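You operate a simulated robot arm through the tools that you are given. There is no shell and no other tool. Be economical: measure what you need, move in short steps, check, and stop when the job is done.

The job below is to be done with a simulated robot arm. You get a single attempt, and the scene is never put back.

JOB
Stir the basin's powder in, then swish the green cloth clean there.
Fine: paddle back in its pot, cloth on the wire rack.

The check looks at the end state, three seconds after you hand in, the way a careful person would. Anything else that was tipped, shoved, dropped, spilled or broken makes it a failure.

ROBOT AND FRAMES
A 7-joint arm with a two-finger parallel gripper, fixed in place. Base frame: the origin is at the foot of the arm, x ahead of it, y to its left, z up; the work surface is at about z = 910. Units: mm, rad, N and s.
With the tool pointing down near the work surface it reaches from about 300 to 740 mm from the base axis. Its first joint turns from -2.007 to 2.007 rad. Payload 3.91 kg.
The tool frame sits at the grasp point between the pads (the TCP): z along the fingers, y along the line on which they close. The tips reach 30 mm beyond it. The gripper opens to 110 mm. The fingers are 20 mm wide and 10 mm thick; the gripper's body (48 by 112 mm) begins 55 mm behind the TCP.
Orientation is that of the tool frame in the base frame, as a unit quaternion [w, x, y, z]. With the fingers straight down and closing along the base's y, the tool's x points along the base's -x, its y along +y and its z along -z.

CONTROLS
- The arm moves only by the tool play_rows. Its argument "moves" is a list of rows, each an object of numbers (a shift or turn left out is 0, a gripper value left out holds the last): "dx", "dy", "dz": the shift along the tool's x, y, z in mm; "ax", "ay", "az": the turn, a rotation vector about the tool's x, y, z in rad. In form: [{"dx": .., "dy": .., "dz": .., "ax": .., "ay": .., "az": ..}, ...]. A call has 1 to 8 rows; each row is the pose to reach, as a shift and turn from the pose commanded when the call began, along the tool's axes at that moment. "jaw" is the gripper command, from -1 (shut) to 1 (fully open), values between in proportion, set as the call begins (left out, the last holds). Rows are played at 5 a second. More than 50 mm and 0.15 rad between two rows, or a gripper value outside its range, and nothing of the call is played. Where a pose cannot be reached the arm comes as near as it can. A force on the tool above 50 N (or 10 N above the force at the start of the call, whichever is more), or a blocked arm, ends the call early, and 0.2 s more pass. The fingers move at their own pace (about 108 mm/s each) and stop on an object; they squeeze with about 35 N. The grip force told is the motor's: it shows also when the fingers shut on nothing. Time passes only in rows, and 0.2 s behind the last, so rows that repeat a pose let the fingers close. The reply holds the time, the measured pose of the TCP, the force on the tool along the base axes, the opening and the grip force, in the units named above and with some noise, and new pictures: "pictures" is both (left out), scene, wrist or none.
- Cameras (640 x 400 px; columns grow to the right, rows downward): "scene" is fixed at [43.8, 491.9, 1561.8]; the picture's right is [-0.09, -1.00, 0.00], its down [-0.66, 0.06, -0.75] and it looks along [0.75, -0.07, -0.66] (base axes); focal length 214 px, centre (320, 200). "wrist" rides on the gripper at [-36, 0, -57] in the tool frame; the picture's right is [0.00, -1.00, 0.00], its down [0.97, 0.00, -0.24] and it looks along [0.24, 0.00, 0.97] (tool axes); focal length 218 px, centre (320, 200).
- lift_body(by): slides the trunk up (or, below 0, down) by that many mm; the arm rides with it, the base frame stays. It gives what a move gives, with no picture.
- point_at(camera, pixels): there is no depth. For up to 12 entries [column, row, z] of the newest picture of that camera ("zoom" is the newest enlarged one), the place [x, y] in the base frame at which the ray of that pixel passes the height z, good to about 3 mm, but the place of the scene camera against the robot may be out by one fixed shift of up to 18 mm in any direction. No time passes.
- close_up(camera, box): a new picture of the part [left, top, right, bottom] of that camera's present view, enlarged. No time passes.
- finish_job(): hands the job in; it is judged then, once.

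Keep the steps short. Do not move on a guess: measure, check each grasp and each placing, and mend mistakes. In all there are 80 turns and 120 pictures (those below and enlarged ones count). Leave the gripper open and the arm clear of the work at the hand-in unless told otherwise, and finish with a single line.

The tools are called after "Request:" by a JSON object that holds its "fn" and its "kwargs". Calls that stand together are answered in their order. play_rows: Moves the arm, as the interface text tells. Its arguments: {"type":"object","properties":{"moves":{"type":"array","items":{"type":"object","properties":{"dx":{"type":"number"},"dy":{"type":"number"},"dz":{"type":"number"},"ax":{"type":"number"},"ay":{"type":"number"},"az":{"type":"number"}}}},"jaw":{"type":"number"},"pictures":{"type":"string","enum":["both","scene","wrist","none"]}},"required":["moves"]} The other tools are called the same way: lift_body (by) slides the trunk up or down; point_at (camera, pixels) gives the place at which the rays of pixels pass given heights; close_up (camera, box) takes an enlarged picture of a part of a camera's view; finish_job () hands the job in.

At the start:

```text
clock: 0.0
tool_pos: [231.2, 410.5, 1431.9]
tool_rot: [0.0, 0.0, 1.0, 0.0]
wrist_force: [-0.6, -0.2, -0.5]
gripper_width: 109.9
grasp_force: 0.0
trunk travel left (down, up): [-925.0, 65.0]
```

scene: 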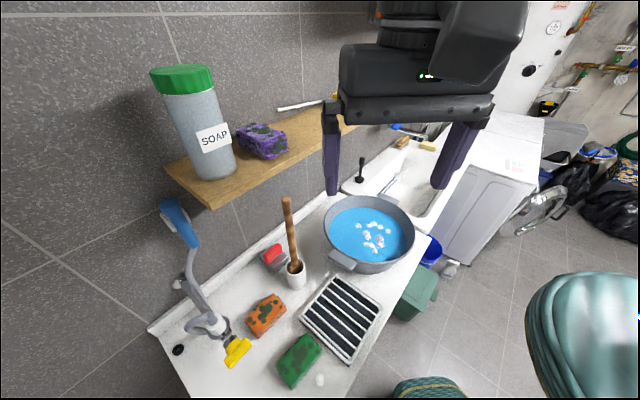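
wrist: 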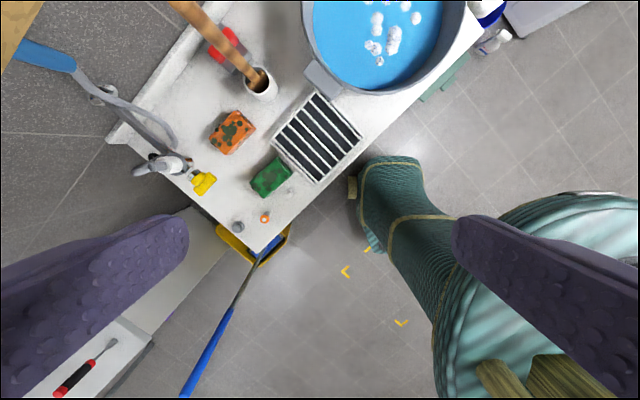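

I can see a basin of blue water with foam or powder on it, a wooden paddle in a white pot, a green cloth and a wire rack. I'll enlarge both views before measuring anything.

Request:
{"fn": "close_up", "kwargs": {"camera": "scene", "box": [160, 180, 460, 400]}}

Request:
{"fn": "close_up", "kwargs": {"camera": "wrist", "box": [120, 0, 500, 240]}}

Request:
{"fn": "point_at", "kwargs": {"camera": "wrist", "pixels": [[262, 85, 910], [262, 85, 1000], [175, 0, 1150], [270, 177, 930], [317, 138, 930], [385, 35, 980], [272, 160, 910], [315, 95, 930], [360, 140, 930], [320, 180, 930], [232, 132, 930]]}}

Request:
{"fn": "point_at", "kwargs": {"camera": "scene", "pixels": [[296, 283, 910], [296, 266, 1000], [287, 199, 1150], [299, 361, 930], [340, 318, 930], [370, 232, 980], [327, 228, 1000], [413, 232, 1000], [370, 198, 1000], [370, 270, 1000]]}}

```text
1.82 times, centred on (310, 290) of scene
```

zoom: 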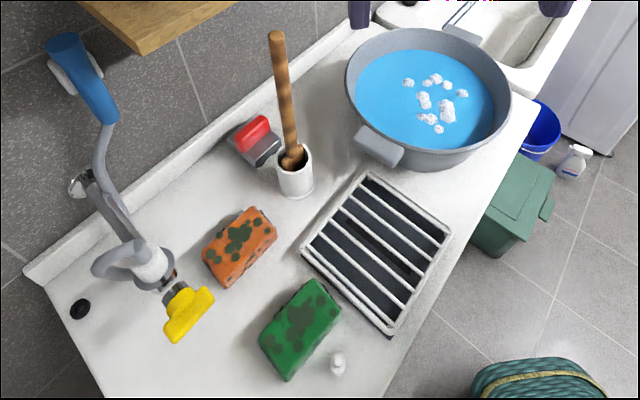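

```text
1.67 times, centred on (310, 120) of wrist
```

zoom: 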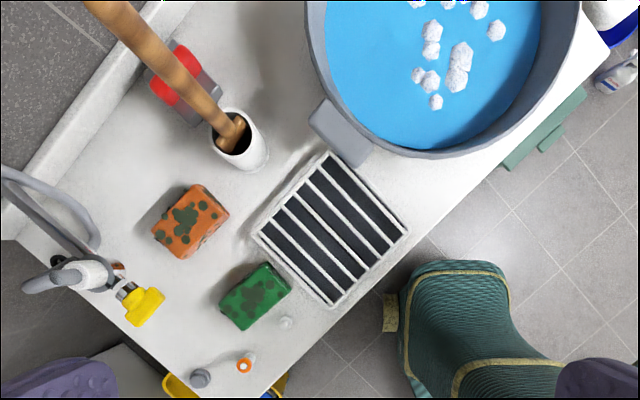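

```text
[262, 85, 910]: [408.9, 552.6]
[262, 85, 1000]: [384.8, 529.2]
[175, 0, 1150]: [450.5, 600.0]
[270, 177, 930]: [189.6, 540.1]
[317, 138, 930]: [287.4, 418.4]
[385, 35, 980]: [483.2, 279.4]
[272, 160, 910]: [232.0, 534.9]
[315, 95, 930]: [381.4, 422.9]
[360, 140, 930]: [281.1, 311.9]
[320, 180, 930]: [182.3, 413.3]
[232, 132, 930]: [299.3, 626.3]
```

```text
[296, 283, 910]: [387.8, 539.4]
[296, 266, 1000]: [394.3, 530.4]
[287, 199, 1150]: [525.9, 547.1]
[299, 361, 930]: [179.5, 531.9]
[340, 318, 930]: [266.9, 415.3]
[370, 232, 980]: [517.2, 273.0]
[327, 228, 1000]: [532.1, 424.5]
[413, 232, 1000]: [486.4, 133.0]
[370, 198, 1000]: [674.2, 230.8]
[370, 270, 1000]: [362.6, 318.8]
```

The wrist rays look accurate, and the scene camera seems to be shifted by about 1-2 cm. Next I'll move the tool 120 mm in base +x, staying high, to see the top of the paddle and the basin.

Request:
{"fn": "play_rows", "kwargs": {"moves": [{"dx": -40}, {"dx": -80}, {"dx": -120}, {"dx": -120}]}}

```text
clock: 1.0
tool_pos: [351.7, 409.7, 1432.1]
tool_rot: [0.001, -0.001, 1.0, 0.0]
wrist_force: [-0.1, -0.3, 0.1]
gripper_width: 109.8
grasp_force: 0.0
trunk travel left (down, up): [-925.0, 65.0]
```

scene: 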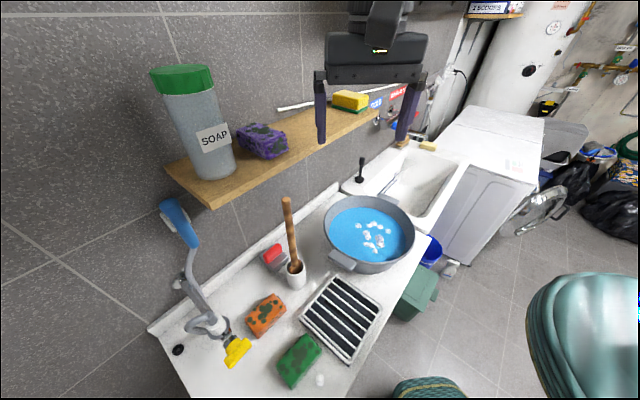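
wrist: 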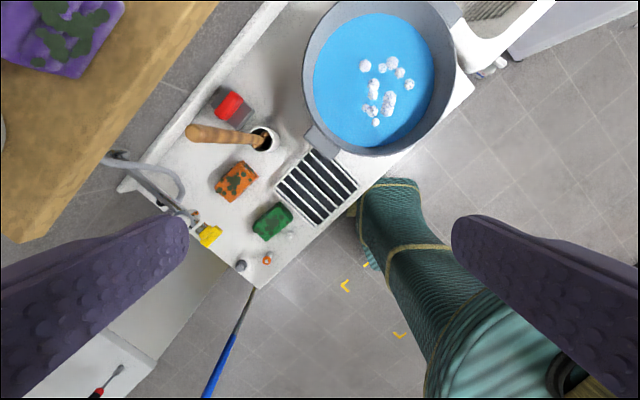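

The handle's top is now visible at wrist (192,132) and scene (287,198). I'll triangulate it.

Request:
{"fn": "point_at", "kwargs": {"camera": "wrist", "pixels": [[192, 132, 1100], [192, 132, 1150], [192, 132, 1200], [192, 132, 1250], [264, 138, 980], [264, 138, 1000], [268, 146, 910], [317, 187, 930], [272, 222, 930], [379, 80, 980], [304, 80, 1000], [455, 80, 1000]]}}

Request:
{"fn": "point_at", "kwargs": {"camera": "scene", "pixels": [[287, 198, 1100], [287, 198, 1150], [287, 198, 1200], [287, 198, 1250], [296, 266, 980], [296, 266, 1000], [296, 288, 910], [340, 318, 930], [299, 361, 930], [205, 208, 1250], [205, 208, 1300], [352, 112, 1300]]}}

Request:
{"fn": "close_up", "kwargs": {"camera": "wrist", "box": [160, 80, 320, 180]}}

Request:
{"fn": "close_up", "kwargs": {"camera": "scene", "box": [240, 185, 400, 285]}}

```text
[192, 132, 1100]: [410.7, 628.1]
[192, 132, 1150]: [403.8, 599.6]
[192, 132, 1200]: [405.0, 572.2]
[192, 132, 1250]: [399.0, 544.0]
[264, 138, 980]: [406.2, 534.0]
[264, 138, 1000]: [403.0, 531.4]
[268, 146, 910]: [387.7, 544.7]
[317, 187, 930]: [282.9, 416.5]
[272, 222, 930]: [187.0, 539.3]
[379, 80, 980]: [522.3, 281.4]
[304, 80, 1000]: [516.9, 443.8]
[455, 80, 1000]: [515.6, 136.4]
```

```text
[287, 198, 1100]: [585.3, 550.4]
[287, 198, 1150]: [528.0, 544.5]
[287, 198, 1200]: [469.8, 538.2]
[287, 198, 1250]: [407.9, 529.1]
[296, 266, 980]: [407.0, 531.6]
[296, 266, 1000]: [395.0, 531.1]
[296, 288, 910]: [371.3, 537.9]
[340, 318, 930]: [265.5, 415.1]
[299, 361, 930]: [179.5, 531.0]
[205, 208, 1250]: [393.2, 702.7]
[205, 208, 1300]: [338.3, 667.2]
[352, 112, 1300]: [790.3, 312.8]
```

```text
4.00 times, centred on (240, 130) of wrist
```

zoom: 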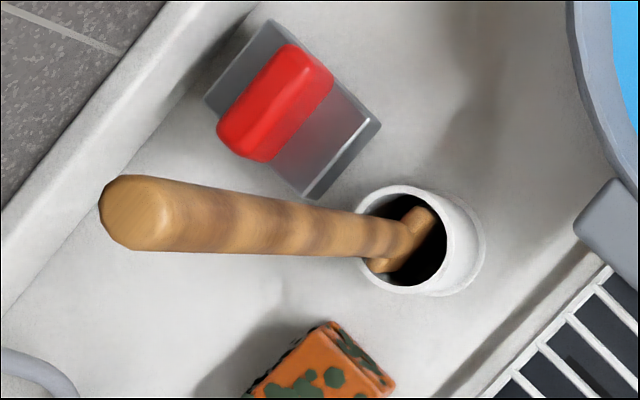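

```text
4.00 times, centred on (320, 235) of scene
```

zoom: 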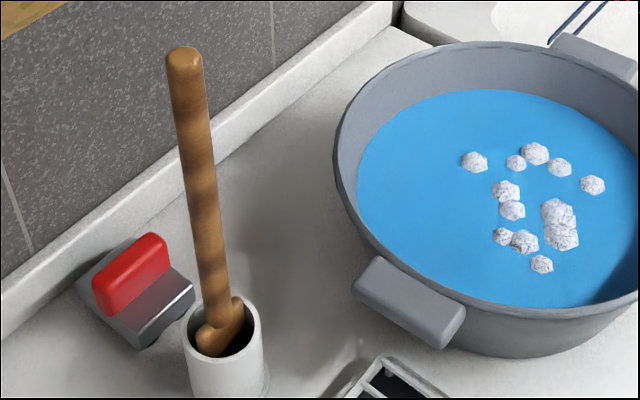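

The handle is close to vertical, since it points along the line from the wrist camera's nadir. Its top is near (400,538,1260) and the pot rim is at about z 965. Next I'll measure the shelf edge for clearance, and the basin rim and water.

Request:
{"fn": "point_at", "kwargs": {"camera": "wrist", "pixels": [[20, 243, 1250], [20, 243, 1300], [215, 3, 1250], [215, 3, 1300], [120, 135, 1250], [120, 135, 1300], [70, 76, 1300], [192, 132, 1260], [264, 138, 965]]}}

Request:
{"fn": "point_at", "kwargs": {"camera": "scene", "pixels": [[208, 209, 1200], [208, 209, 1250], [208, 209, 1300], [208, 209, 1350], [287, 198, 1260], [243, 190, 1300], [243, 190, 1250]]}}

Request:
{"fn": "close_up", "kwargs": {"camera": "scene", "box": [140, 60, 420, 240]}}

Request:
{"fn": "close_up", "kwargs": {"camera": "wrist", "box": [280, 0, 500, 180]}}

```text
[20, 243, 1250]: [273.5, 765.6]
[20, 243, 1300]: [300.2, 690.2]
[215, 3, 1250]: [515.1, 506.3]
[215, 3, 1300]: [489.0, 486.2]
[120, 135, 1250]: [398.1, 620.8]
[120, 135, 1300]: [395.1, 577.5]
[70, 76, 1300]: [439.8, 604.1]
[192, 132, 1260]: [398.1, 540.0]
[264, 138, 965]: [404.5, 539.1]
```

```text
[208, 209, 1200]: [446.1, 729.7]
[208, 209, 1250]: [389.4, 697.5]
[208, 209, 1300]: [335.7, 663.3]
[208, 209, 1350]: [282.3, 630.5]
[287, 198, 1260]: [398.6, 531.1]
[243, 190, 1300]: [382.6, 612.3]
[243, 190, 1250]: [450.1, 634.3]
```

```text
2.22 times, centred on (280, 150) of scene
```

zoom: 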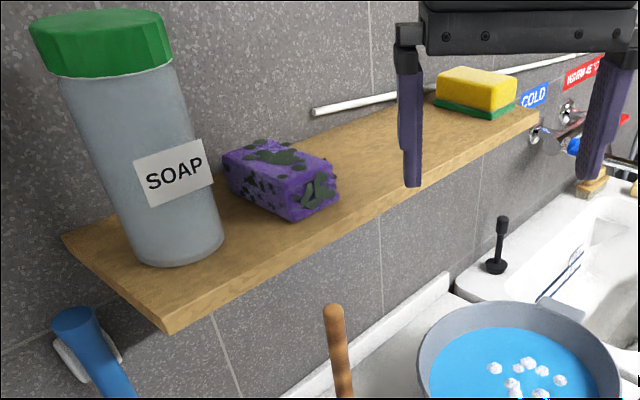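

```text
2.22 times, centred on (390, 90) of wrist
```

zoom: 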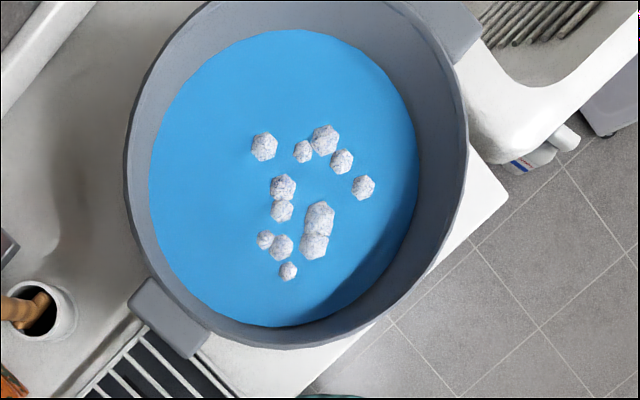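

The shelf edge (z ≈ 1290-1320) almost overhangs the handle, so a grasp from straight above would hit it. I'll take the handle horizontally instead, coming in radially from the base. First I'll yaw by 0.93 rad and pull back to about (291,394), staying high.

Request:
{"fn": "play_rows", "kwargs": {"moves": [{"dx": 9, "dy": -2, "az": -0.133}, {"dx": 18, "dy": -5, "az": -0.266}, {"dx": 27, "dy": -7, "az": -0.4}, {"dx": 36, "dy": -9, "az": -0.533}, {"dx": 45, "dy": -12, "az": -0.666}, {"dx": 54, "dy": -14, "az": -0.8}, {"dx": 61, "dy": -16, "az": -0.93}, {"dx": 61, "dy": -16, "az": -0.93}], "pictures": "none"}}

```text
clock: 2.8
tool_pos: [289.0, 394.1, 1430.6]
tool_rot: [-0.001, -0.449, 0.893, 0.0]
wrist_force: [0.1, 0.0, -1.0]
gripper_width: 109.9
grasp_force: 0.0
trunk travel left (down, up): [-925.0, 65.0]
```

The yaw is correct. Next I'll pitch the tool up toward horizontal, about tool y.

Request:
{"fn": "play_rows", "kwargs": {"moves": [{"ay": -0.14}, {"ay": -0.28}, {"ay": -0.42}, {"ay": -0.56}, {"ay": -0.7}, {"ay": -0.8}, {"ay": -0.8}], "pictures": "scene"}}

```text
clock: 4.4
tool_pos: [289.5, 395.1, 1431.9]
tool_rot: [0.348, -0.413, 0.823, 0.176]
wrist_force: [-0.3, 0.5, 0.3]
gripper_width: 109.9
grasp_force: 0.1
trunk travel left (down, up): [-925.0, 65.0]
```

scene: 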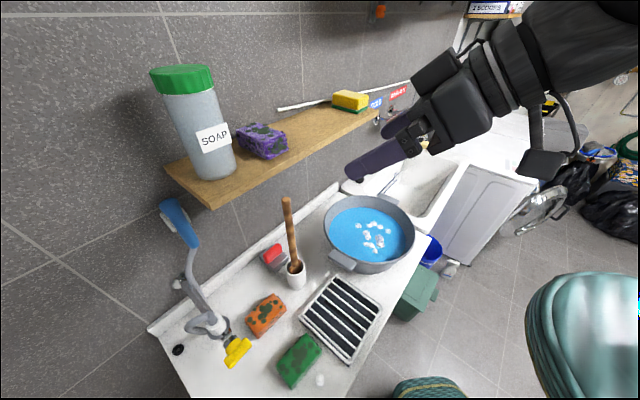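

That went well. I'll finish the pitch to horizontal.

Request:
{"fn": "play_rows", "kwargs": {"moves": [{"ay": -0.13}, {"ay": -0.26}, {"ay": -0.39}, {"ay": -0.52}, {"ay": -0.65}, {"ay": -0.77}, {"ay": -0.77}], "pictures": "both"}}

```text
clock: 6.0
tool_pos: [293.6, 404.7, 1436.5]
tool_rot: [0.632, -0.317, 0.632, 0.317]
wrist_force: [-1.0, -0.7, -1.3]
gripper_width: 110.1
grasp_force: 0.1
out of reach, approached as far as the arm can: row 1, 2, 6, 7
trunk travel left (down, up): [-925.0, 65.0]
```

scene: 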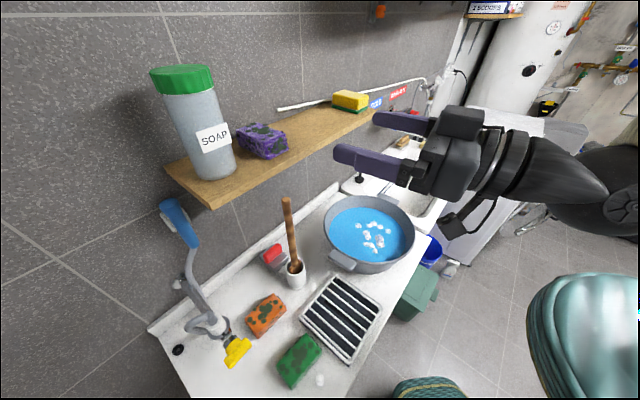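
wrist: 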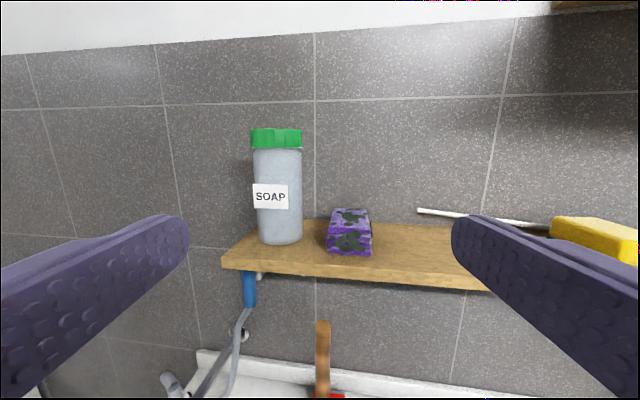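

The view is well aligned, with the handle at column 322. I'll grip mid-handle (z ≈ 1125) so the fingers stay under the shelf while lifting, so I'm lowering the trunk now.

Request:
{"fn": "lift_body", "kwargs": {"by": -150}}

Request:
{"fn": "lift_body", "kwargs": {"by": -160}}

Request:
{"fn": "play_rows", "kwargs": {"moves": [{"dx": 0}]}}

```text
clock: 7.8
tool_pos: [296.0, 404.1, 1286.8]
tool_rot: [0.632, -0.317, 0.633, 0.316]
wrist_force: [-0.5, 0.5, 1.1]
gripper_width: 110.1
grasp_force: 0.0
trunk travel left (down, up): [-775.0, 215.0]
```

```text
clock: 9.6
tool_pos: [295.6, 403.2, 1126.1]
tool_rot: [0.631, -0.318, 0.632, 0.318]
wrist_force: [0.0, -0.3, 0.5]
gripper_width: 109.9
grasp_force: 0.0
trunk travel left (down, up): [-615.0, 375.0]
```

```text
clock: 10.0
tool_pos: [295.8, 404.9, 1125.7]
tool_rot: [0.631, -0.317, 0.633, 0.316]
wrist_force: [0.5, 0.2, 0.4]
gripper_width: 110.1
grasp_force: 0.1
trunk travel left (down, up): [-615.0, 375.0]
```

scene: 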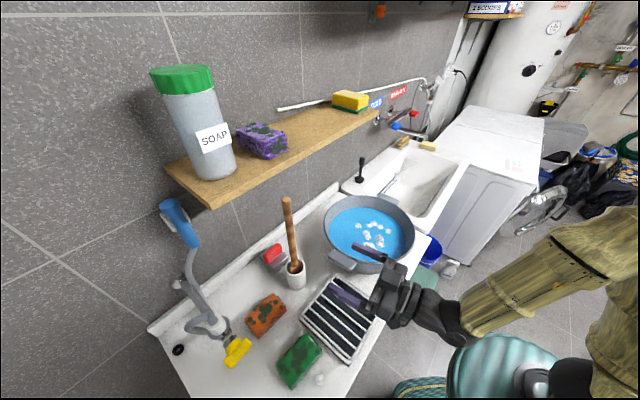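
wrist: 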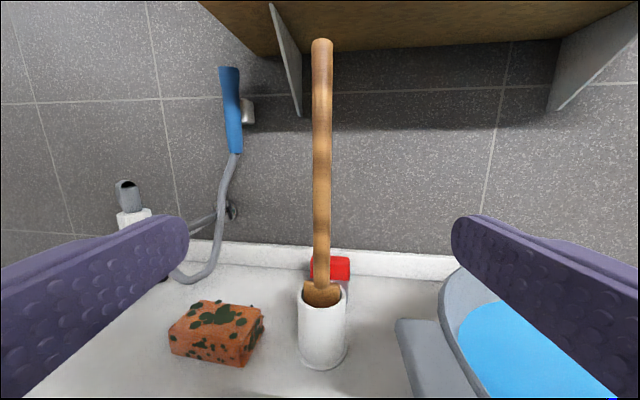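

The handle is at column 322, about 169 mm ahead. The brackets are higher than the fingers and behind the handle. I'll move forward 130 mm and check.

Request:
{"fn": "play_rows", "kwargs": {"moves": [{"dz": 35, "dy": -1}, {"dz": 70, "dy": -2}, {"dz": 105, "dy": -3}, {"dz": 130, "dy": -3}, {"dz": 130, "dy": -3}]}}

```text
clock: 11.2
tool_pos: [376.7, 508.4, 1124.2]
tool_rot: [0.631, -0.318, 0.632, 0.317]
wrist_force: [-0.3, 0.8, 0.8]
gripper_width: 109.9
grasp_force: 0.1
trunk travel left (down, up): [-615.0, 375.0]
```

scene: 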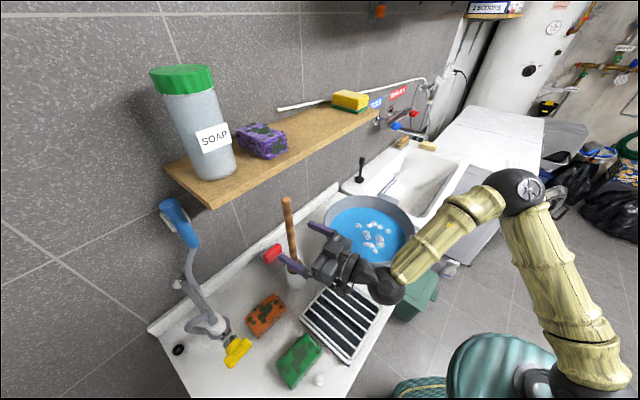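
wrist: 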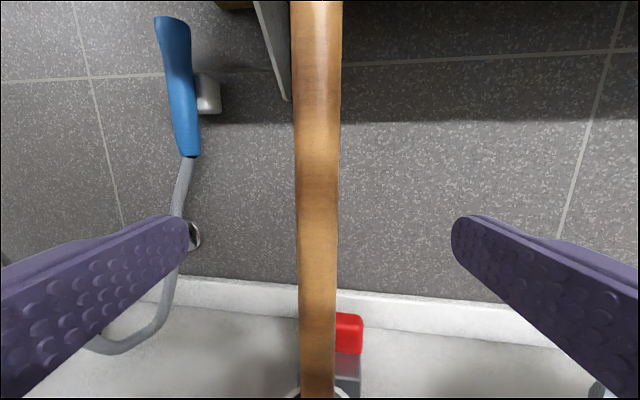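

The handle is centred, about 37 mm ahead. I'll advance 35 mm.

Request:
{"fn": "play_rows", "kwargs": {"moves": [{"dz": 18}, {"dz": 35}, {"dz": 35}], "pictures": "both"}}

```text
clock: 12.0
tool_pos: [397.3, 534.1, 1128.6]
tool_rot: [0.63, -0.318, 0.634, 0.315]
wrist_force: [-0.2, -0.4, -0.5]
gripper_width: 110.1
grasp_force: 0.0
out of reach, approached as far as the arm can: row 2, 3
trunk travel left (down, up): [-615.0, 375.0]
```

scene: 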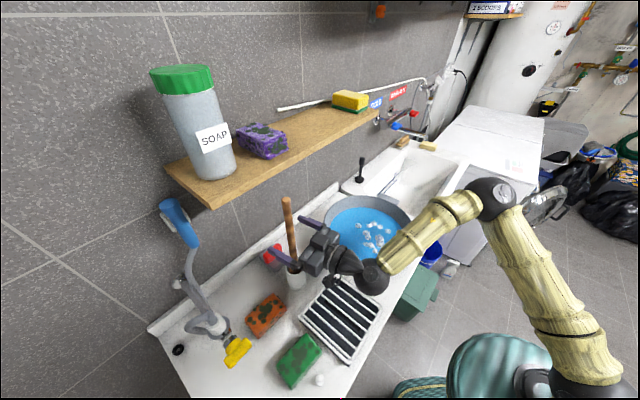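
wrist: 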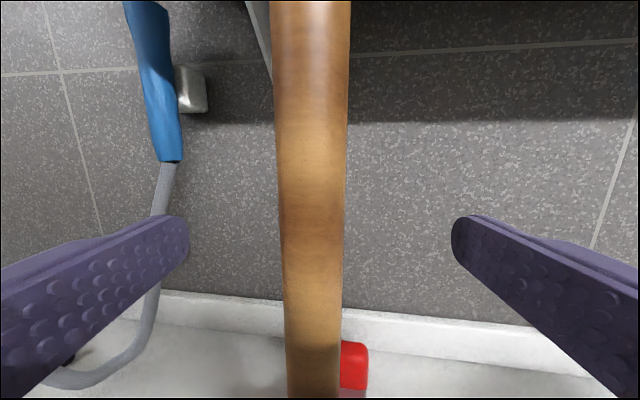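

The handle is now between the pads. I'll close the gripper.

Request:
{"fn": "play_rows", "kwargs": {"moves": [{"dz": 0}, {"dz": 0}, {"dz": 0}, {"dz": 0}], "jaw": -1}}

```text
clock: 13.0
tool_pos: [396.7, 535.6, 1128.5]
tool_rot: [0.631, -0.318, 0.632, 0.317]
wrist_force: [-7.0, 7.1, 1.5]
gripper_width: 18.9
grasp_force: 34.8
trunk travel left (down, up): [-615.0, 375.0]
```

scene: 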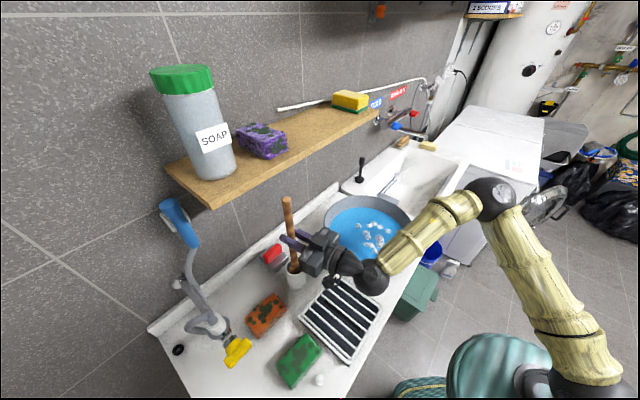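
wrist: 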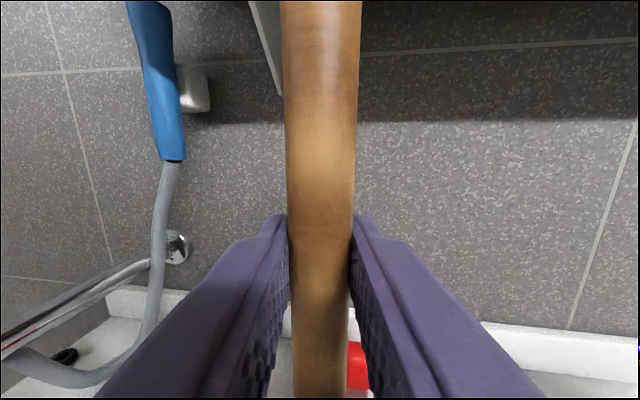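

The grip holds, with a width of 18.9 and a force of 34.8. The handle clears the shelf edge by only a few mm, so I'll relax the side load, lift 20 mm with the trunk, then lean the handle back and draw it toward me before lifting further.

Request:
{"fn": "play_rows", "kwargs": {"moves": [{"dy": 1.5}, {"dy": 3}, {"dy": 3}], "pictures": "none"}}

Request:
{"fn": "lift_body", "kwargs": {"by": 20}}

Request:
{"fn": "play_rows", "kwargs": {"moves": [{"dz": -4, "ay": -0.02}, {"dz": -8, "ay": -0.04}, {"dz": -12, "ay": -0.06}, {"dz": -14, "ay": -0.06}], "pictures": "both"}}

```text
clock: 13.8
tool_pos: [395.9, 534.5, 1127.7]
tool_rot: [0.632, -0.317, 0.633, 0.316]
wrist_force: [-2.2, 3.9, 0.3]
gripper_width: 18.6
grasp_force: 35.0
trunk travel left (down, up): [-615.0, 375.0]
```

```text
clock: 14.4
tool_pos: [396.3, 533.9, 1147.8]
tool_rot: [0.632, -0.317, 0.633, 0.316]
wrist_force: [0.5, 0.9, -0.5]
gripper_width: 18.8
grasp_force: 34.6
trunk travel left (down, up): [-635.0, 355.0]
```

```text
clock: 15.4
tool_pos: [395.0, 535.1, 1147.1]
tool_rot: [0.631, -0.318, 0.632, 0.317]
wrist_force: [0.6, -0.3, -0.1]
gripper_width: 18.6
grasp_force: 34.8
out of reach, approached as far as the arm can: row 1, 2, 3, 4
trunk travel left (down, up): [-635.0, 355.0]
```

scene: 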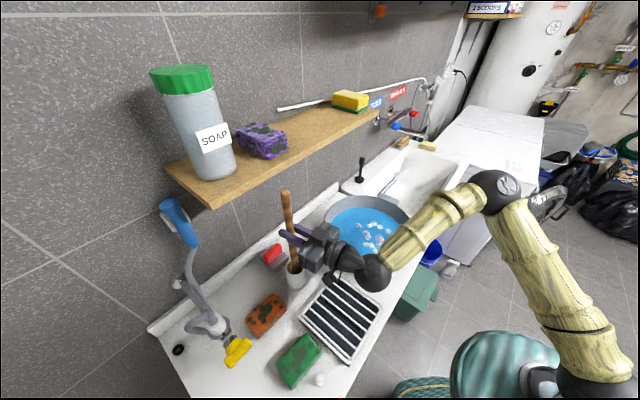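
wrist: 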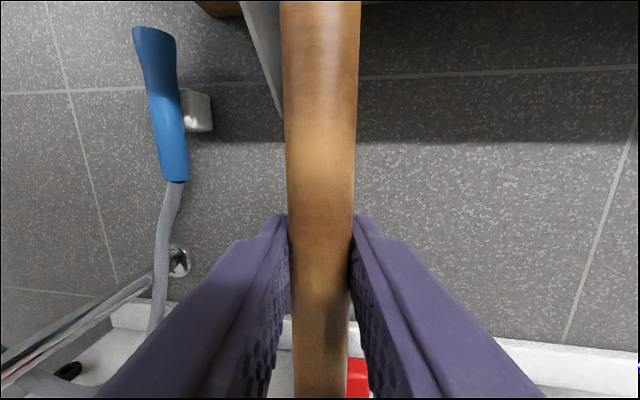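

The arm didn't move, probably because of the wrist's pitch limit. Drawing straight back without the tilt should still work, so I'll try that.

Request:
{"fn": "play_rows", "kwargs": {"moves": [{"dz": -4, "dx": -2}, {"dz": -8, "dx": -3}, {"dz": -12, "dx": -4}, {"dz": -12, "dx": -4}], "pictures": "none"}}

```text
clock: 16.4
tool_pos: [388.4, 525.9, 1152.0]
tool_rot: [0.631, -0.318, 0.633, 0.317]
wrist_force: [0.0, 5.4, -3.4]
gripper_width: 18.5
grasp_force: 35.0
trunk travel left (down, up): [-635.0, 355.0]
```

I've drawn it back about 11 mm, with light contact of about 5 N, so I'll ease off 3 mm. Then I'll lift in small steps with the arm and watch the force.

Request:
{"fn": "play_rows", "kwargs": {"moves": [{"dz": 3}, {"dz": 3, "dx": -6}, {"dz": 3, "dx": -12}, {"dz": 3, "dx": -18}, {"dz": 3, "dx": -24}, {"dz": 3, "dx": -24}], "pictures": "both"}}

Request:
{"fn": "close_up", "kwargs": {"camera": "scene", "box": [230, 150, 390, 310]}}

```text
clock: 17.9
tool_pos: [391.2, 529.0, 1176.9]
tool_rot: [0.631, -0.317, 0.633, 0.317]
wrist_force: [-1.5, 3.3, -0.4]
gripper_width: 18.3
grasp_force: 35.4
trunk travel left (down, up): [-635.0, 355.0]
```

scene: 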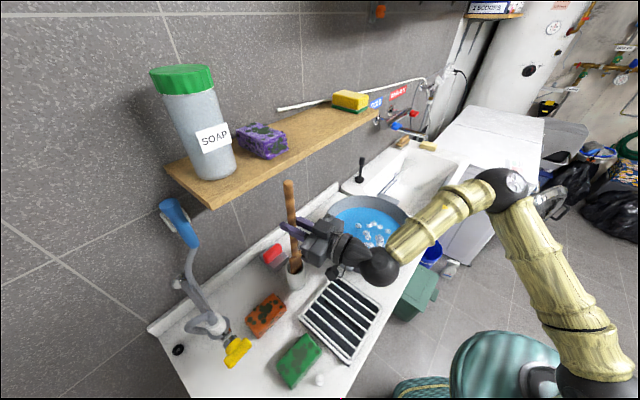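
wrist: 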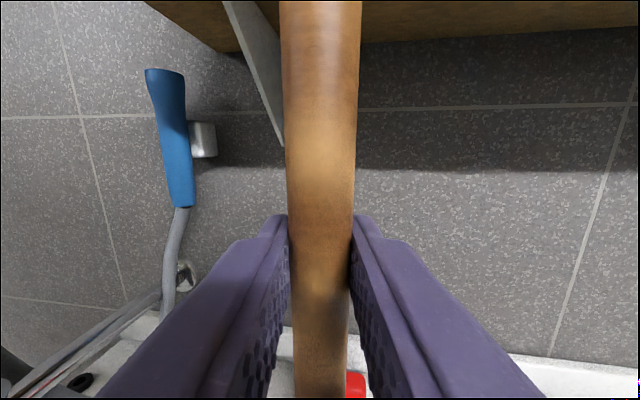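

```text
2.50 times, centred on (310, 230) of scene
```

zoom: 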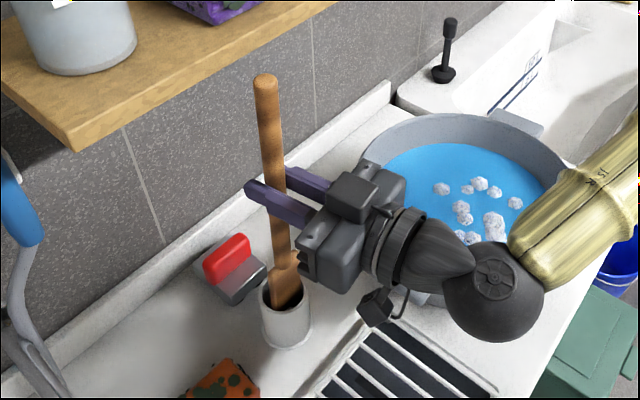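

The lift is clear so far, with no jump in force. I'll lift another 40 mm.

Request:
{"fn": "play_rows", "kwargs": {"moves": [{"dx": -8}, {"dx": -16}, {"dx": -24}, {"dx": -32}, {"dx": -40}, {"dx": -40}], "pictures": "scene"}}

Request:
{"fn": "close_up", "kwargs": {"camera": "scene", "box": [230, 150, 390, 310]}}

```text
clock: 19.2
tool_pos: [391.1, 526.8, 1217.4]
tool_rot: [0.631, -0.318, 0.633, 0.317]
wrist_force: [0.1, 0.1, -0.9]
gripper_width: 18.6
grasp_force: 34.7
trunk travel left (down, up): [-635.0, 355.0]
```

scene: 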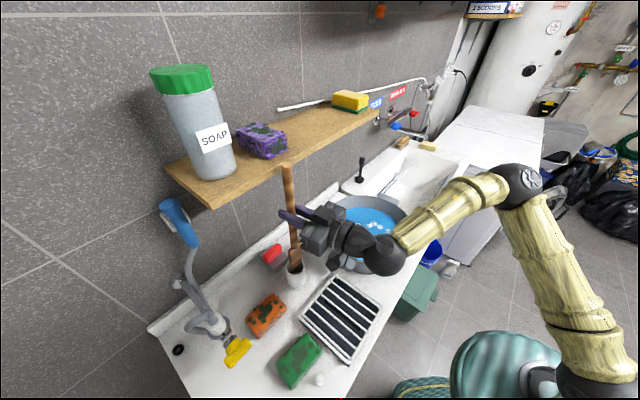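

```text
2.50 times, centred on (310, 230) of scene
```

zoom: 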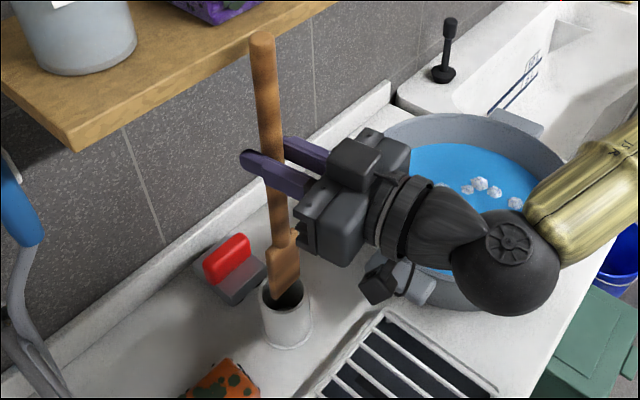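

The top clears the shelf and the blade's end is at the pot rim. I'll lift another 30 mm and then draw back.

Request:
{"fn": "play_rows", "kwargs": {"moves": [{"dx": -10}, {"dx": -20}, {"dx": -30}, {"dx": -30, "dz": -20}, {"dx": -30, "dz": -50}, {"dx": -30, "dz": -80}, {"dx": -30, "dz": -80}], "pictures": "both"}}

Request:
{"fn": "close_up", "kwargs": {"camera": "scene", "box": [230, 150, 430, 310]}}

```text
clock: 20.9
tool_pos: [341.9, 465.0, 1242.9]
tool_rot: [0.631, -0.318, 0.632, 0.317]
wrist_force: [0.2, 0.2, -0.4]
gripper_width: 18.5
grasp_force: 35.2
trunk travel left (down, up): [-635.0, 355.0]
```

scene: 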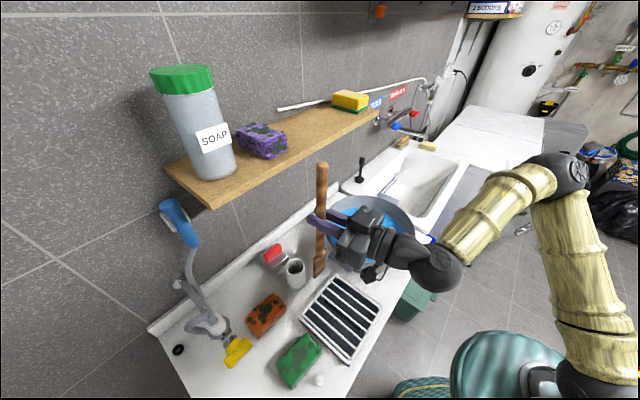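
wrist: 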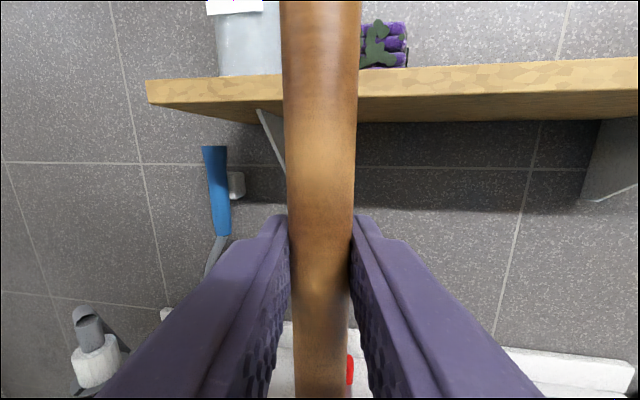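

```text
2.50 times, centred on (330, 230) of scene
```

zoom: 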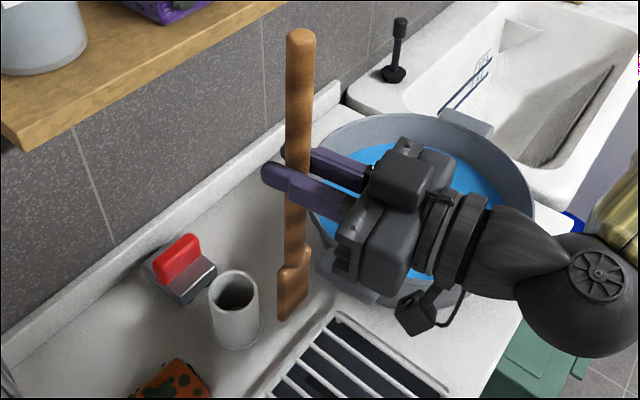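

The paddle is free and the pot is still upright. Now I'll measure how far the blade extends below the TCP and find the basin's position.

Request:
{"fn": "point_at", "kwargs": {"camera": "scene", "pixels": [[317, 278, 1000], [317, 278, 1020], [317, 278, 1040], [317, 278, 1060], [322, 164, 1350], [322, 164, 1380], [322, 164, 1400]]}}

```text
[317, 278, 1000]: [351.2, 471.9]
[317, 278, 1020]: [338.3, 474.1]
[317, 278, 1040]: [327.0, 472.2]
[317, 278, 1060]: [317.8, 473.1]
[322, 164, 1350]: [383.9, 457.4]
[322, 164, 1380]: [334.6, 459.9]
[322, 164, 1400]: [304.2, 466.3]
```

The blade reaches 208 mm below the TCP. I'll raise another 45 mm, then swing over the basin centre near (520,285) while yawing to face radially.

Request:
{"fn": "play_rows", "kwargs": {"moves": [{"dx": -25}, {"dx": -45}, {"dx": -45, "dy": -42, "dz": -6, "ax": 0.07}, {"dx": -45, "dy": -84, "dz": -12, "ax": 0.14}, {"dx": -45, "dy": -126, "dz": -19, "ax": 0.21}, {"dx": -45, "dy": -168, "dz": -25, "ax": 0.28}, {"dx": -45, "dy": -210, "dz": -31, "ax": 0.34}, {"dx": -45, "dy": -250, "dz": -37, "ax": 0.4}], "pictures": "both"}}

```text
clock: 22.6
tool_pos: [522.2, 283.5, 1290.1]
tool_rot: [0.682, -0.185, 0.684, 0.184]
wrist_force: [-0.4, 0.0, -1.8]
gripper_width: 18.4
grasp_force: 35.2
trunk travel left (down, up): [-635.0, 355.0]
```

scene: 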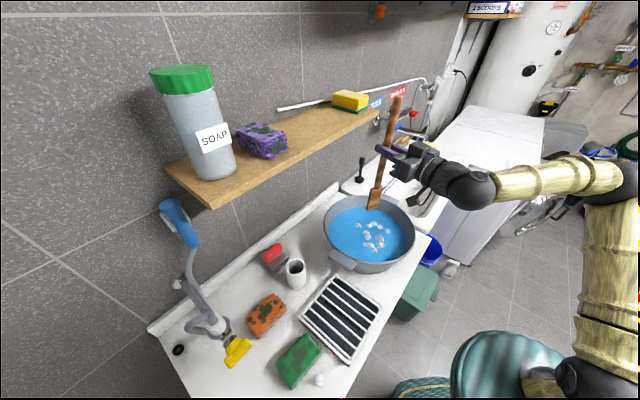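
wrist: 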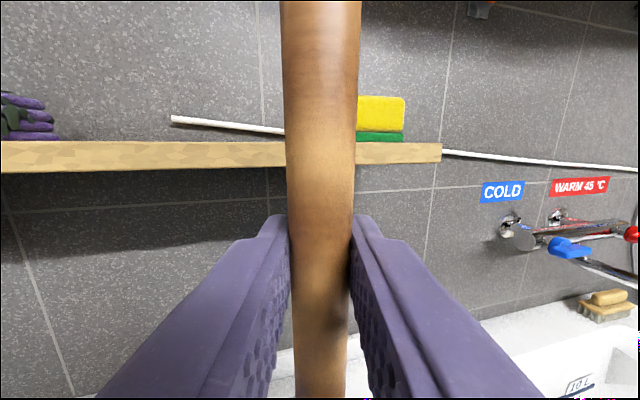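

The paddle is over the basin and its blade tip is at scene (373,208). I'll lower 90 mm with the trunk, then look.

Request:
{"fn": "lift_body", "kwargs": {"by": -90}}

Request:
{"fn": "close_up", "kwargs": {"camera": "scene", "box": [300, 120, 460, 280]}}

```text
clock: 23.9
tool_pos: [521.1, 284.4, 1201.1]
tool_rot: [0.682, -0.186, 0.683, 0.185]
wrist_force: [0.0, 0.2, -0.8]
gripper_width: 18.4
grasp_force: 35.2
trunk travel left (down, up): [-545.0, 445.0]
```

```text
2.50 times, centred on (380, 200) of scene
```

zoom: 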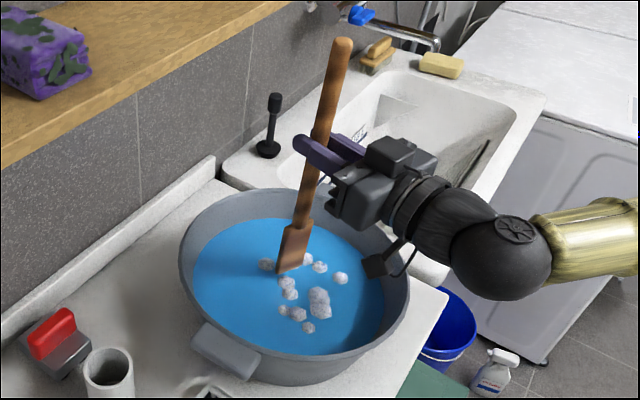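

The tip is just above the water. I'll lower 50 mm in two steps and watch the force.

Request:
{"fn": "lift_body", "kwargs": {"by": -30}}

Request:
{"fn": "lift_body", "kwargs": {"by": -20}}

Request:
{"fn": "close_up", "kwargs": {"camera": "scene", "box": [300, 120, 460, 280]}}

```text
clock: 24.6
tool_pos: [522.0, 283.4, 1170.5]
tool_rot: [0.682, -0.185, 0.683, 0.184]
wrist_force: [1.1, 0.0, -1.6]
gripper_width: 18.6
grasp_force: 35.1
trunk travel left (down, up): [-515.0, 475.0]
```

```text
clock: 25.3
tool_pos: [520.7, 284.7, 1151.4]
tool_rot: [0.682, -0.185, 0.683, 0.184]
wrist_force: [0.0, 0.0, -0.3]
gripper_width: 18.8
grasp_force: 35.2
trunk travel left (down, up): [-495.0, 495.0]
```

```text
2.50 times, centred on (380, 200) of scene
```

zoom: 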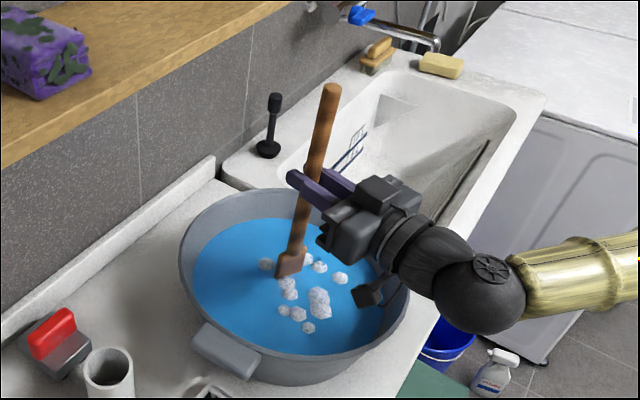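

The blade is submerged. I'll go 8 mm deeper, then stir in a slow 45 mm circle around the powder.

Request:
{"fn": "lift_body", "kwargs": {"by": -8}}

Request:
{"fn": "play_rows", "kwargs": {"moves": [{"dz": 30, "dy": 0}, {"dz": 17, "dy": 32}, {"dz": -15, "dy": 45}, {"dz": -47, "dy": 32}, {"dz": -60, "dy": 0}, {"dz": -47, "dy": -32}, {"dz": -15, "dy": -45}, {"dz": 17, "dy": -32}], "pictures": "scene"}}

Request:
{"fn": "close_up", "kwargs": {"camera": "scene", "box": [300, 120, 460, 280]}}

```text
clock: 25.9
tool_pos: [520.8, 284.1, 1143.8]
tool_rot: [0.682, -0.185, 0.683, 0.184]
wrist_force: [-0.5, -1.3, -0.7]
gripper_width: 18.8
grasp_force: 35.0
trunk travel left (down, up): [-487.0, 503.0]
```

```text
clock: 27.7
tool_pos: [551.4, 265.3, 1143.9]
tool_rot: [0.682, -0.186, 0.682, 0.186]
wrist_force: [0.0, -0.4, -1.2]
gripper_width: 18.6
grasp_force: 34.9
trunk travel left (down, up): [-487.0, 503.0]
```

scene: 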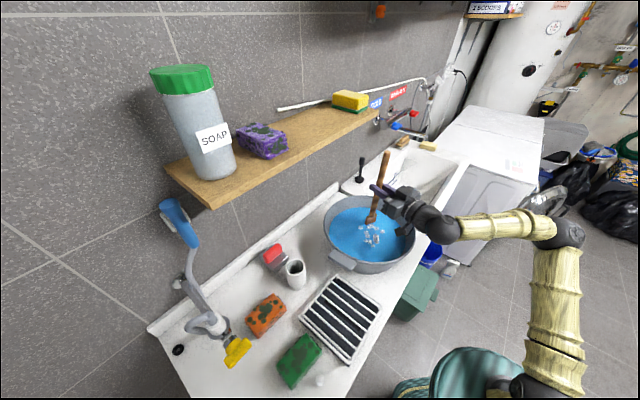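

```text
2.50 times, centred on (380, 200) of scene
```

zoom: 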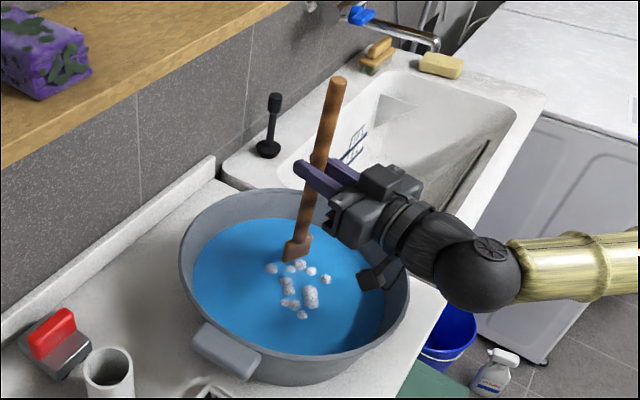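

The clumps are shrinking. I'll continue the circles.

Request:
{"fn": "play_rows", "kwargs": {"moves": [{"dz": 13, "dy": 32}, {"dz": 0, "dy": 64}, {"dz": -32, "dy": 77}, {"dz": -64, "dy": 64}, {"dz": -77, "dy": 32}, {"dz": -64, "dy": 0}, {"dz": -32, "dy": -13}, {"dz": 0, "dy": 0}], "pictures": "none"}}

Request:
{"fn": "play_rows", "kwargs": {"moves": [{"dz": 8, "dy": 32}, {"dz": -10, "dy": 64}, {"dz": -45, "dy": 72}, {"dz": -77, "dy": 54}, {"dz": -87, "dy": 20}, {"dz": -67, "dy": -7}, {"dz": -32, "dy": -13}, {"dz": 0, "dy": 0}], "pictures": "none"}}

Request:
{"fn": "play_rows", "kwargs": {"moves": [{"dz": 8, "dy": 32}, {"dz": -10, "dy": 64}, {"dz": -45, "dy": 72}, {"dz": -77, "dy": 54}, {"dz": -87, "dy": 20}, {"dz": -67, "dy": -7}, {"dz": -32, "dy": -13}, {"dz": 0, "dy": 0}], "pictures": "none"}}

Request:
{"fn": "close_up", "kwargs": {"camera": "scene", "box": [300, 120, 460, 280]}}

```text
clock: 29.5
tool_pos: [554.1, 265.1, 1141.2]
tool_rot: [0.682, -0.185, 0.683, 0.185]
wrist_force: [-0.5, -1.0, -1.0]
gripper_width: 18.9
grasp_force: 35.2
trunk travel left (down, up): [-487.0, 503.0]
```

```text
clock: 31.3
tool_pos: [551.5, 265.7, 1140.9]
tool_rot: [0.682, -0.187, 0.683, 0.186]
wrist_force: [0.2, -0.6, -0.9]
gripper_width: 18.5
grasp_force: 35.4
trunk travel left (down, up): [-487.0, 503.0]
```

```text
clock: 33.1
tool_pos: [552.2, 265.7, 1144.3]
tool_rot: [0.682, -0.186, 0.683, 0.185]
wrist_force: [0.1, -0.2, -0.7]
gripper_width: 18.5
grasp_force: 35.3
trunk travel left (down, up): [-487.0, 503.0]
```

```text
2.50 times, centred on (380, 200) of scene
```

zoom: 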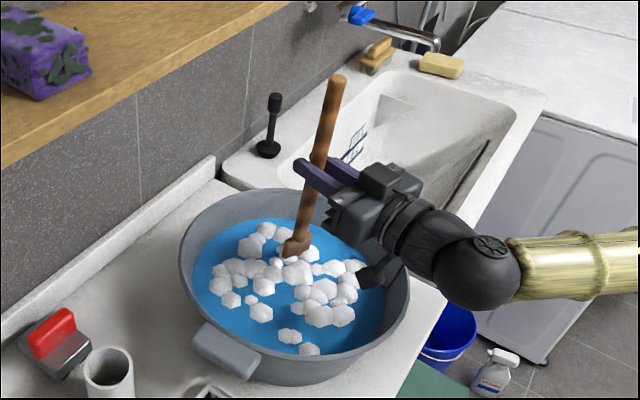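

Suds have formed and the grains look gone. I'll do one more circle to be sure.

Request:
{"fn": "play_rows", "kwargs": {"moves": [{"dz": 8, "dy": 32}, {"dz": -10, "dy": 64}, {"dz": -45, "dy": 72}, {"dz": -77, "dy": 54}, {"dz": -87, "dy": 20}, {"dz": -67, "dy": -7}, {"dz": -32, "dy": 10}, {"dz": -32, "dy": 30}], "pictures": "none"}}

Request:
{"fn": "close_up", "kwargs": {"camera": "scene", "box": [320, 180, 420, 280]}}

```text
clock: 34.9
tool_pos: [510.5, 276.4, 1142.3]
tool_rot: [0.682, -0.186, 0.683, 0.185]
wrist_force: [0.2, -0.5, -1.4]
gripper_width: 18.7
grasp_force: 34.7
trunk travel left (down, up): [-487.0, 503.0]
```

```text
4.00 times, centred on (370, 230) of scene
```

zoom: 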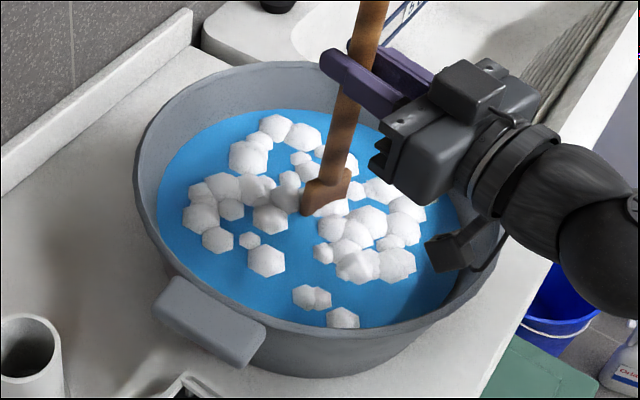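

The powder is fully dissolved and there's only foam. I'll raise the trunk 148 mm, back to its earlier height, and let the blade drip over the basin.

Request:
{"fn": "lift_body", "kwargs": {"by": 148}}

Request:
{"fn": "play_rows", "kwargs": {"moves": [{"dx": 0}, {"dx": 0}, {"dx": 0}, {"dx": 0}, {"dx": 0}, {"dx": 0}], "pictures": "scene"}}

Request:
{"fn": "close_up", "kwargs": {"camera": "scene", "box": [260, 80, 460, 280]}}

```text
clock: 36.6
tool_pos: [509.3, 274.3, 1291.8]
tool_rot: [0.682, -0.185, 0.683, 0.185]
wrist_force: [0.3, 0.3, -1.3]
gripper_width: 18.6
grasp_force: 35.2
trunk travel left (down, up): [-635.0, 355.0]
```

```text
clock: 38.0
tool_pos: [508.9, 275.1, 1290.1]
tool_rot: [0.682, -0.186, 0.683, 0.185]
wrist_force: [-0.4, -0.6, -0.8]
gripper_width: 18.6
grasp_force: 35.7
trunk travel left (down, up): [-635.0, 355.0]
```

scene: 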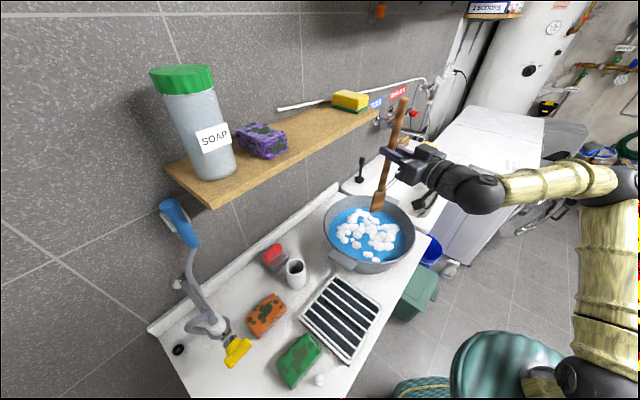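

```text
2.00 times, centred on (360, 180) of scene
```

zoom: 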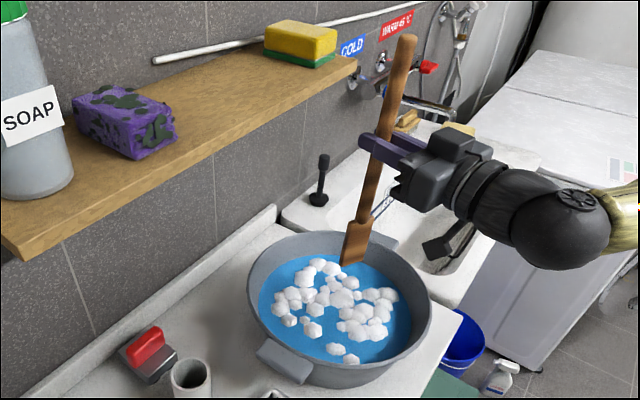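

The paddle is hanging vertically (checked against the nadir line). I'll swing back to the standoff in front of the pot and restore the yaw.

Request:
{"fn": "play_rows", "kwargs": {"moves": [{"dy": 40, "dz": -8, "ax": -0.06}, {"dy": 80, "dz": -16, "ax": -0.12}, {"dy": 120, "dz": -24, "ax": -0.19}, {"dy": 160, "dz": -32, "ax": -0.26}, {"dy": 200, "dz": -40, "ax": -0.33}, {"dy": 248.6, "dz": -48.6, "ax": -0.4}, {"dy": 248.6, "dz": -48.6, "ax": -0.4}]}}

Request:
{"fn": "close_up", "kwargs": {"camera": "scene", "box": [240, 140, 400, 300]}}

```text
clock: 39.6
tool_pos: [342.1, 464.6, 1290.0]
tool_rot: [0.632, -0.317, 0.633, 0.316]
wrist_force: [0.4, 0.0, -2.0]
gripper_width: 18.3
grasp_force: 35.1
trunk travel left (down, up): [-635.0, 355.0]
```

scene: 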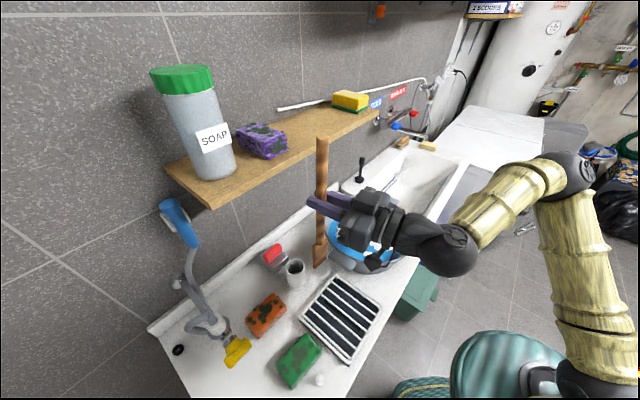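
wrist: 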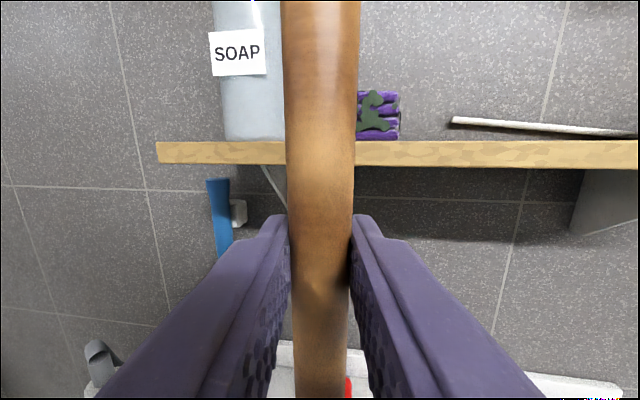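

```text
2.50 times, centred on (320, 220) of scene
```

zoom: 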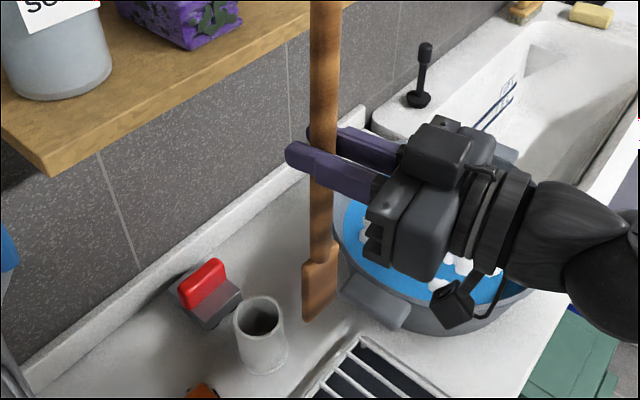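

The pot hasn't moved (rim at scene (296,266), as before). I'll lower 43 mm so the fingers stay below the shelf, then go back along the path I used to extract it.

Request:
{"fn": "play_rows", "kwargs": {"moves": [{"dx": 22}, {"dx": 43}, {"dx": 43, "dz": 20}, {"dx": 43, "dz": 40, "dy": -1}, {"dx": 43, "dz": 60, "dy": -1.5}, {"dx": 43, "dz": 79, "dy": -1.8}, {"dx": 43, "dz": 79, "dy": -1.8}]}}

Request:
{"fn": "close_up", "kwargs": {"camera": "scene", "box": [240, 190, 340, 290]}}

```text
clock: 41.2
tool_pos: [391.8, 527.2, 1247.1]
tool_rot: [0.631, -0.317, 0.633, 0.316]
wrist_force: [-0.5, 0.2, -0.5]
gripper_width: 18.5
grasp_force: 35.0
trunk travel left (down, up): [-635.0, 355.0]
```

scene: 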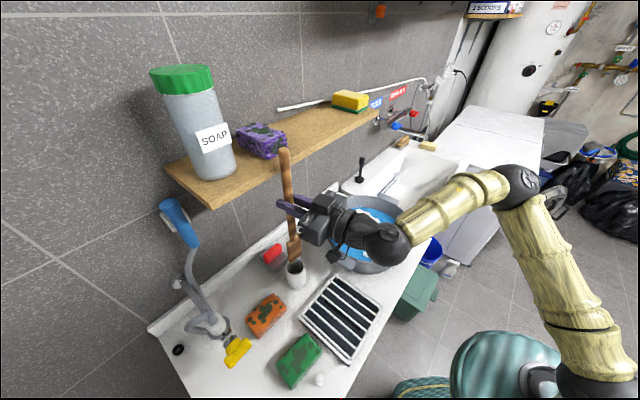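
wrist: 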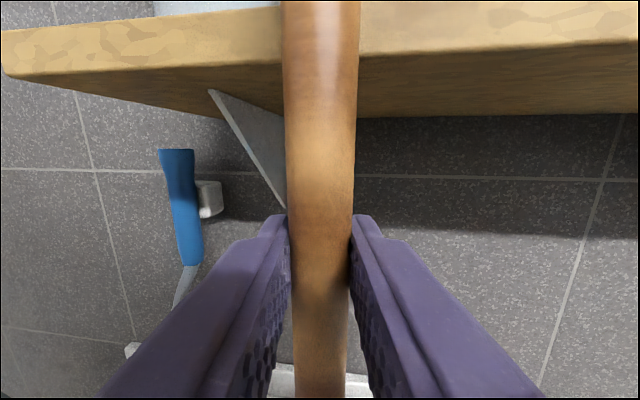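

```text
4.00 times, centred on (290, 240) of scene
```

zoom: 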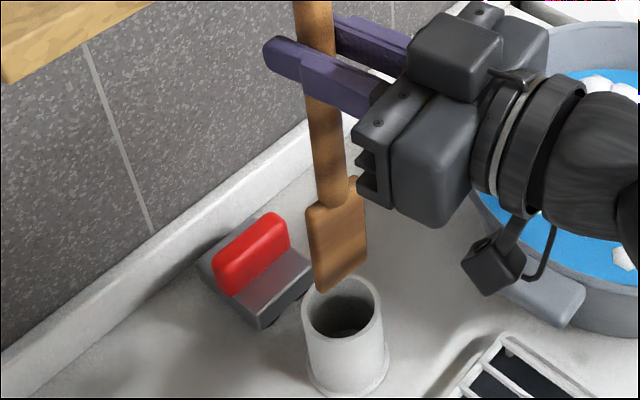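

The tip is about 34 mm above the rim. I'll lower 28 mm and check the alignment over the hole.

Request:
{"fn": "play_rows", "kwargs": {"moves": [{"dx": 14}, {"dx": 28}, {"dx": 28}], "pictures": "none"}}

Request:
{"fn": "close_up", "kwargs": {"camera": "scene", "box": [260, 220, 330, 290]}}

```text
clock: 42.0
tool_pos: [389.1, 525.6, 1219.3]
tool_rot: [0.631, -0.318, 0.632, 0.318]
wrist_force: [0.4, 0.6, -1.3]
gripper_width: 18.4
grasp_force: 34.6
trunk travel left (down, up): [-635.0, 355.0]
```

```text
5.71 times, centred on (295, 255) of scene
```

zoom: 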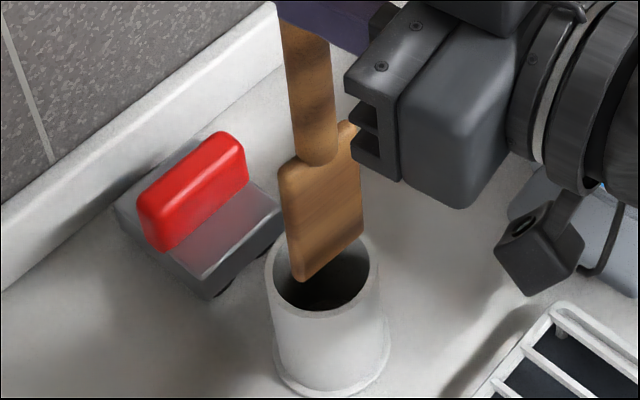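

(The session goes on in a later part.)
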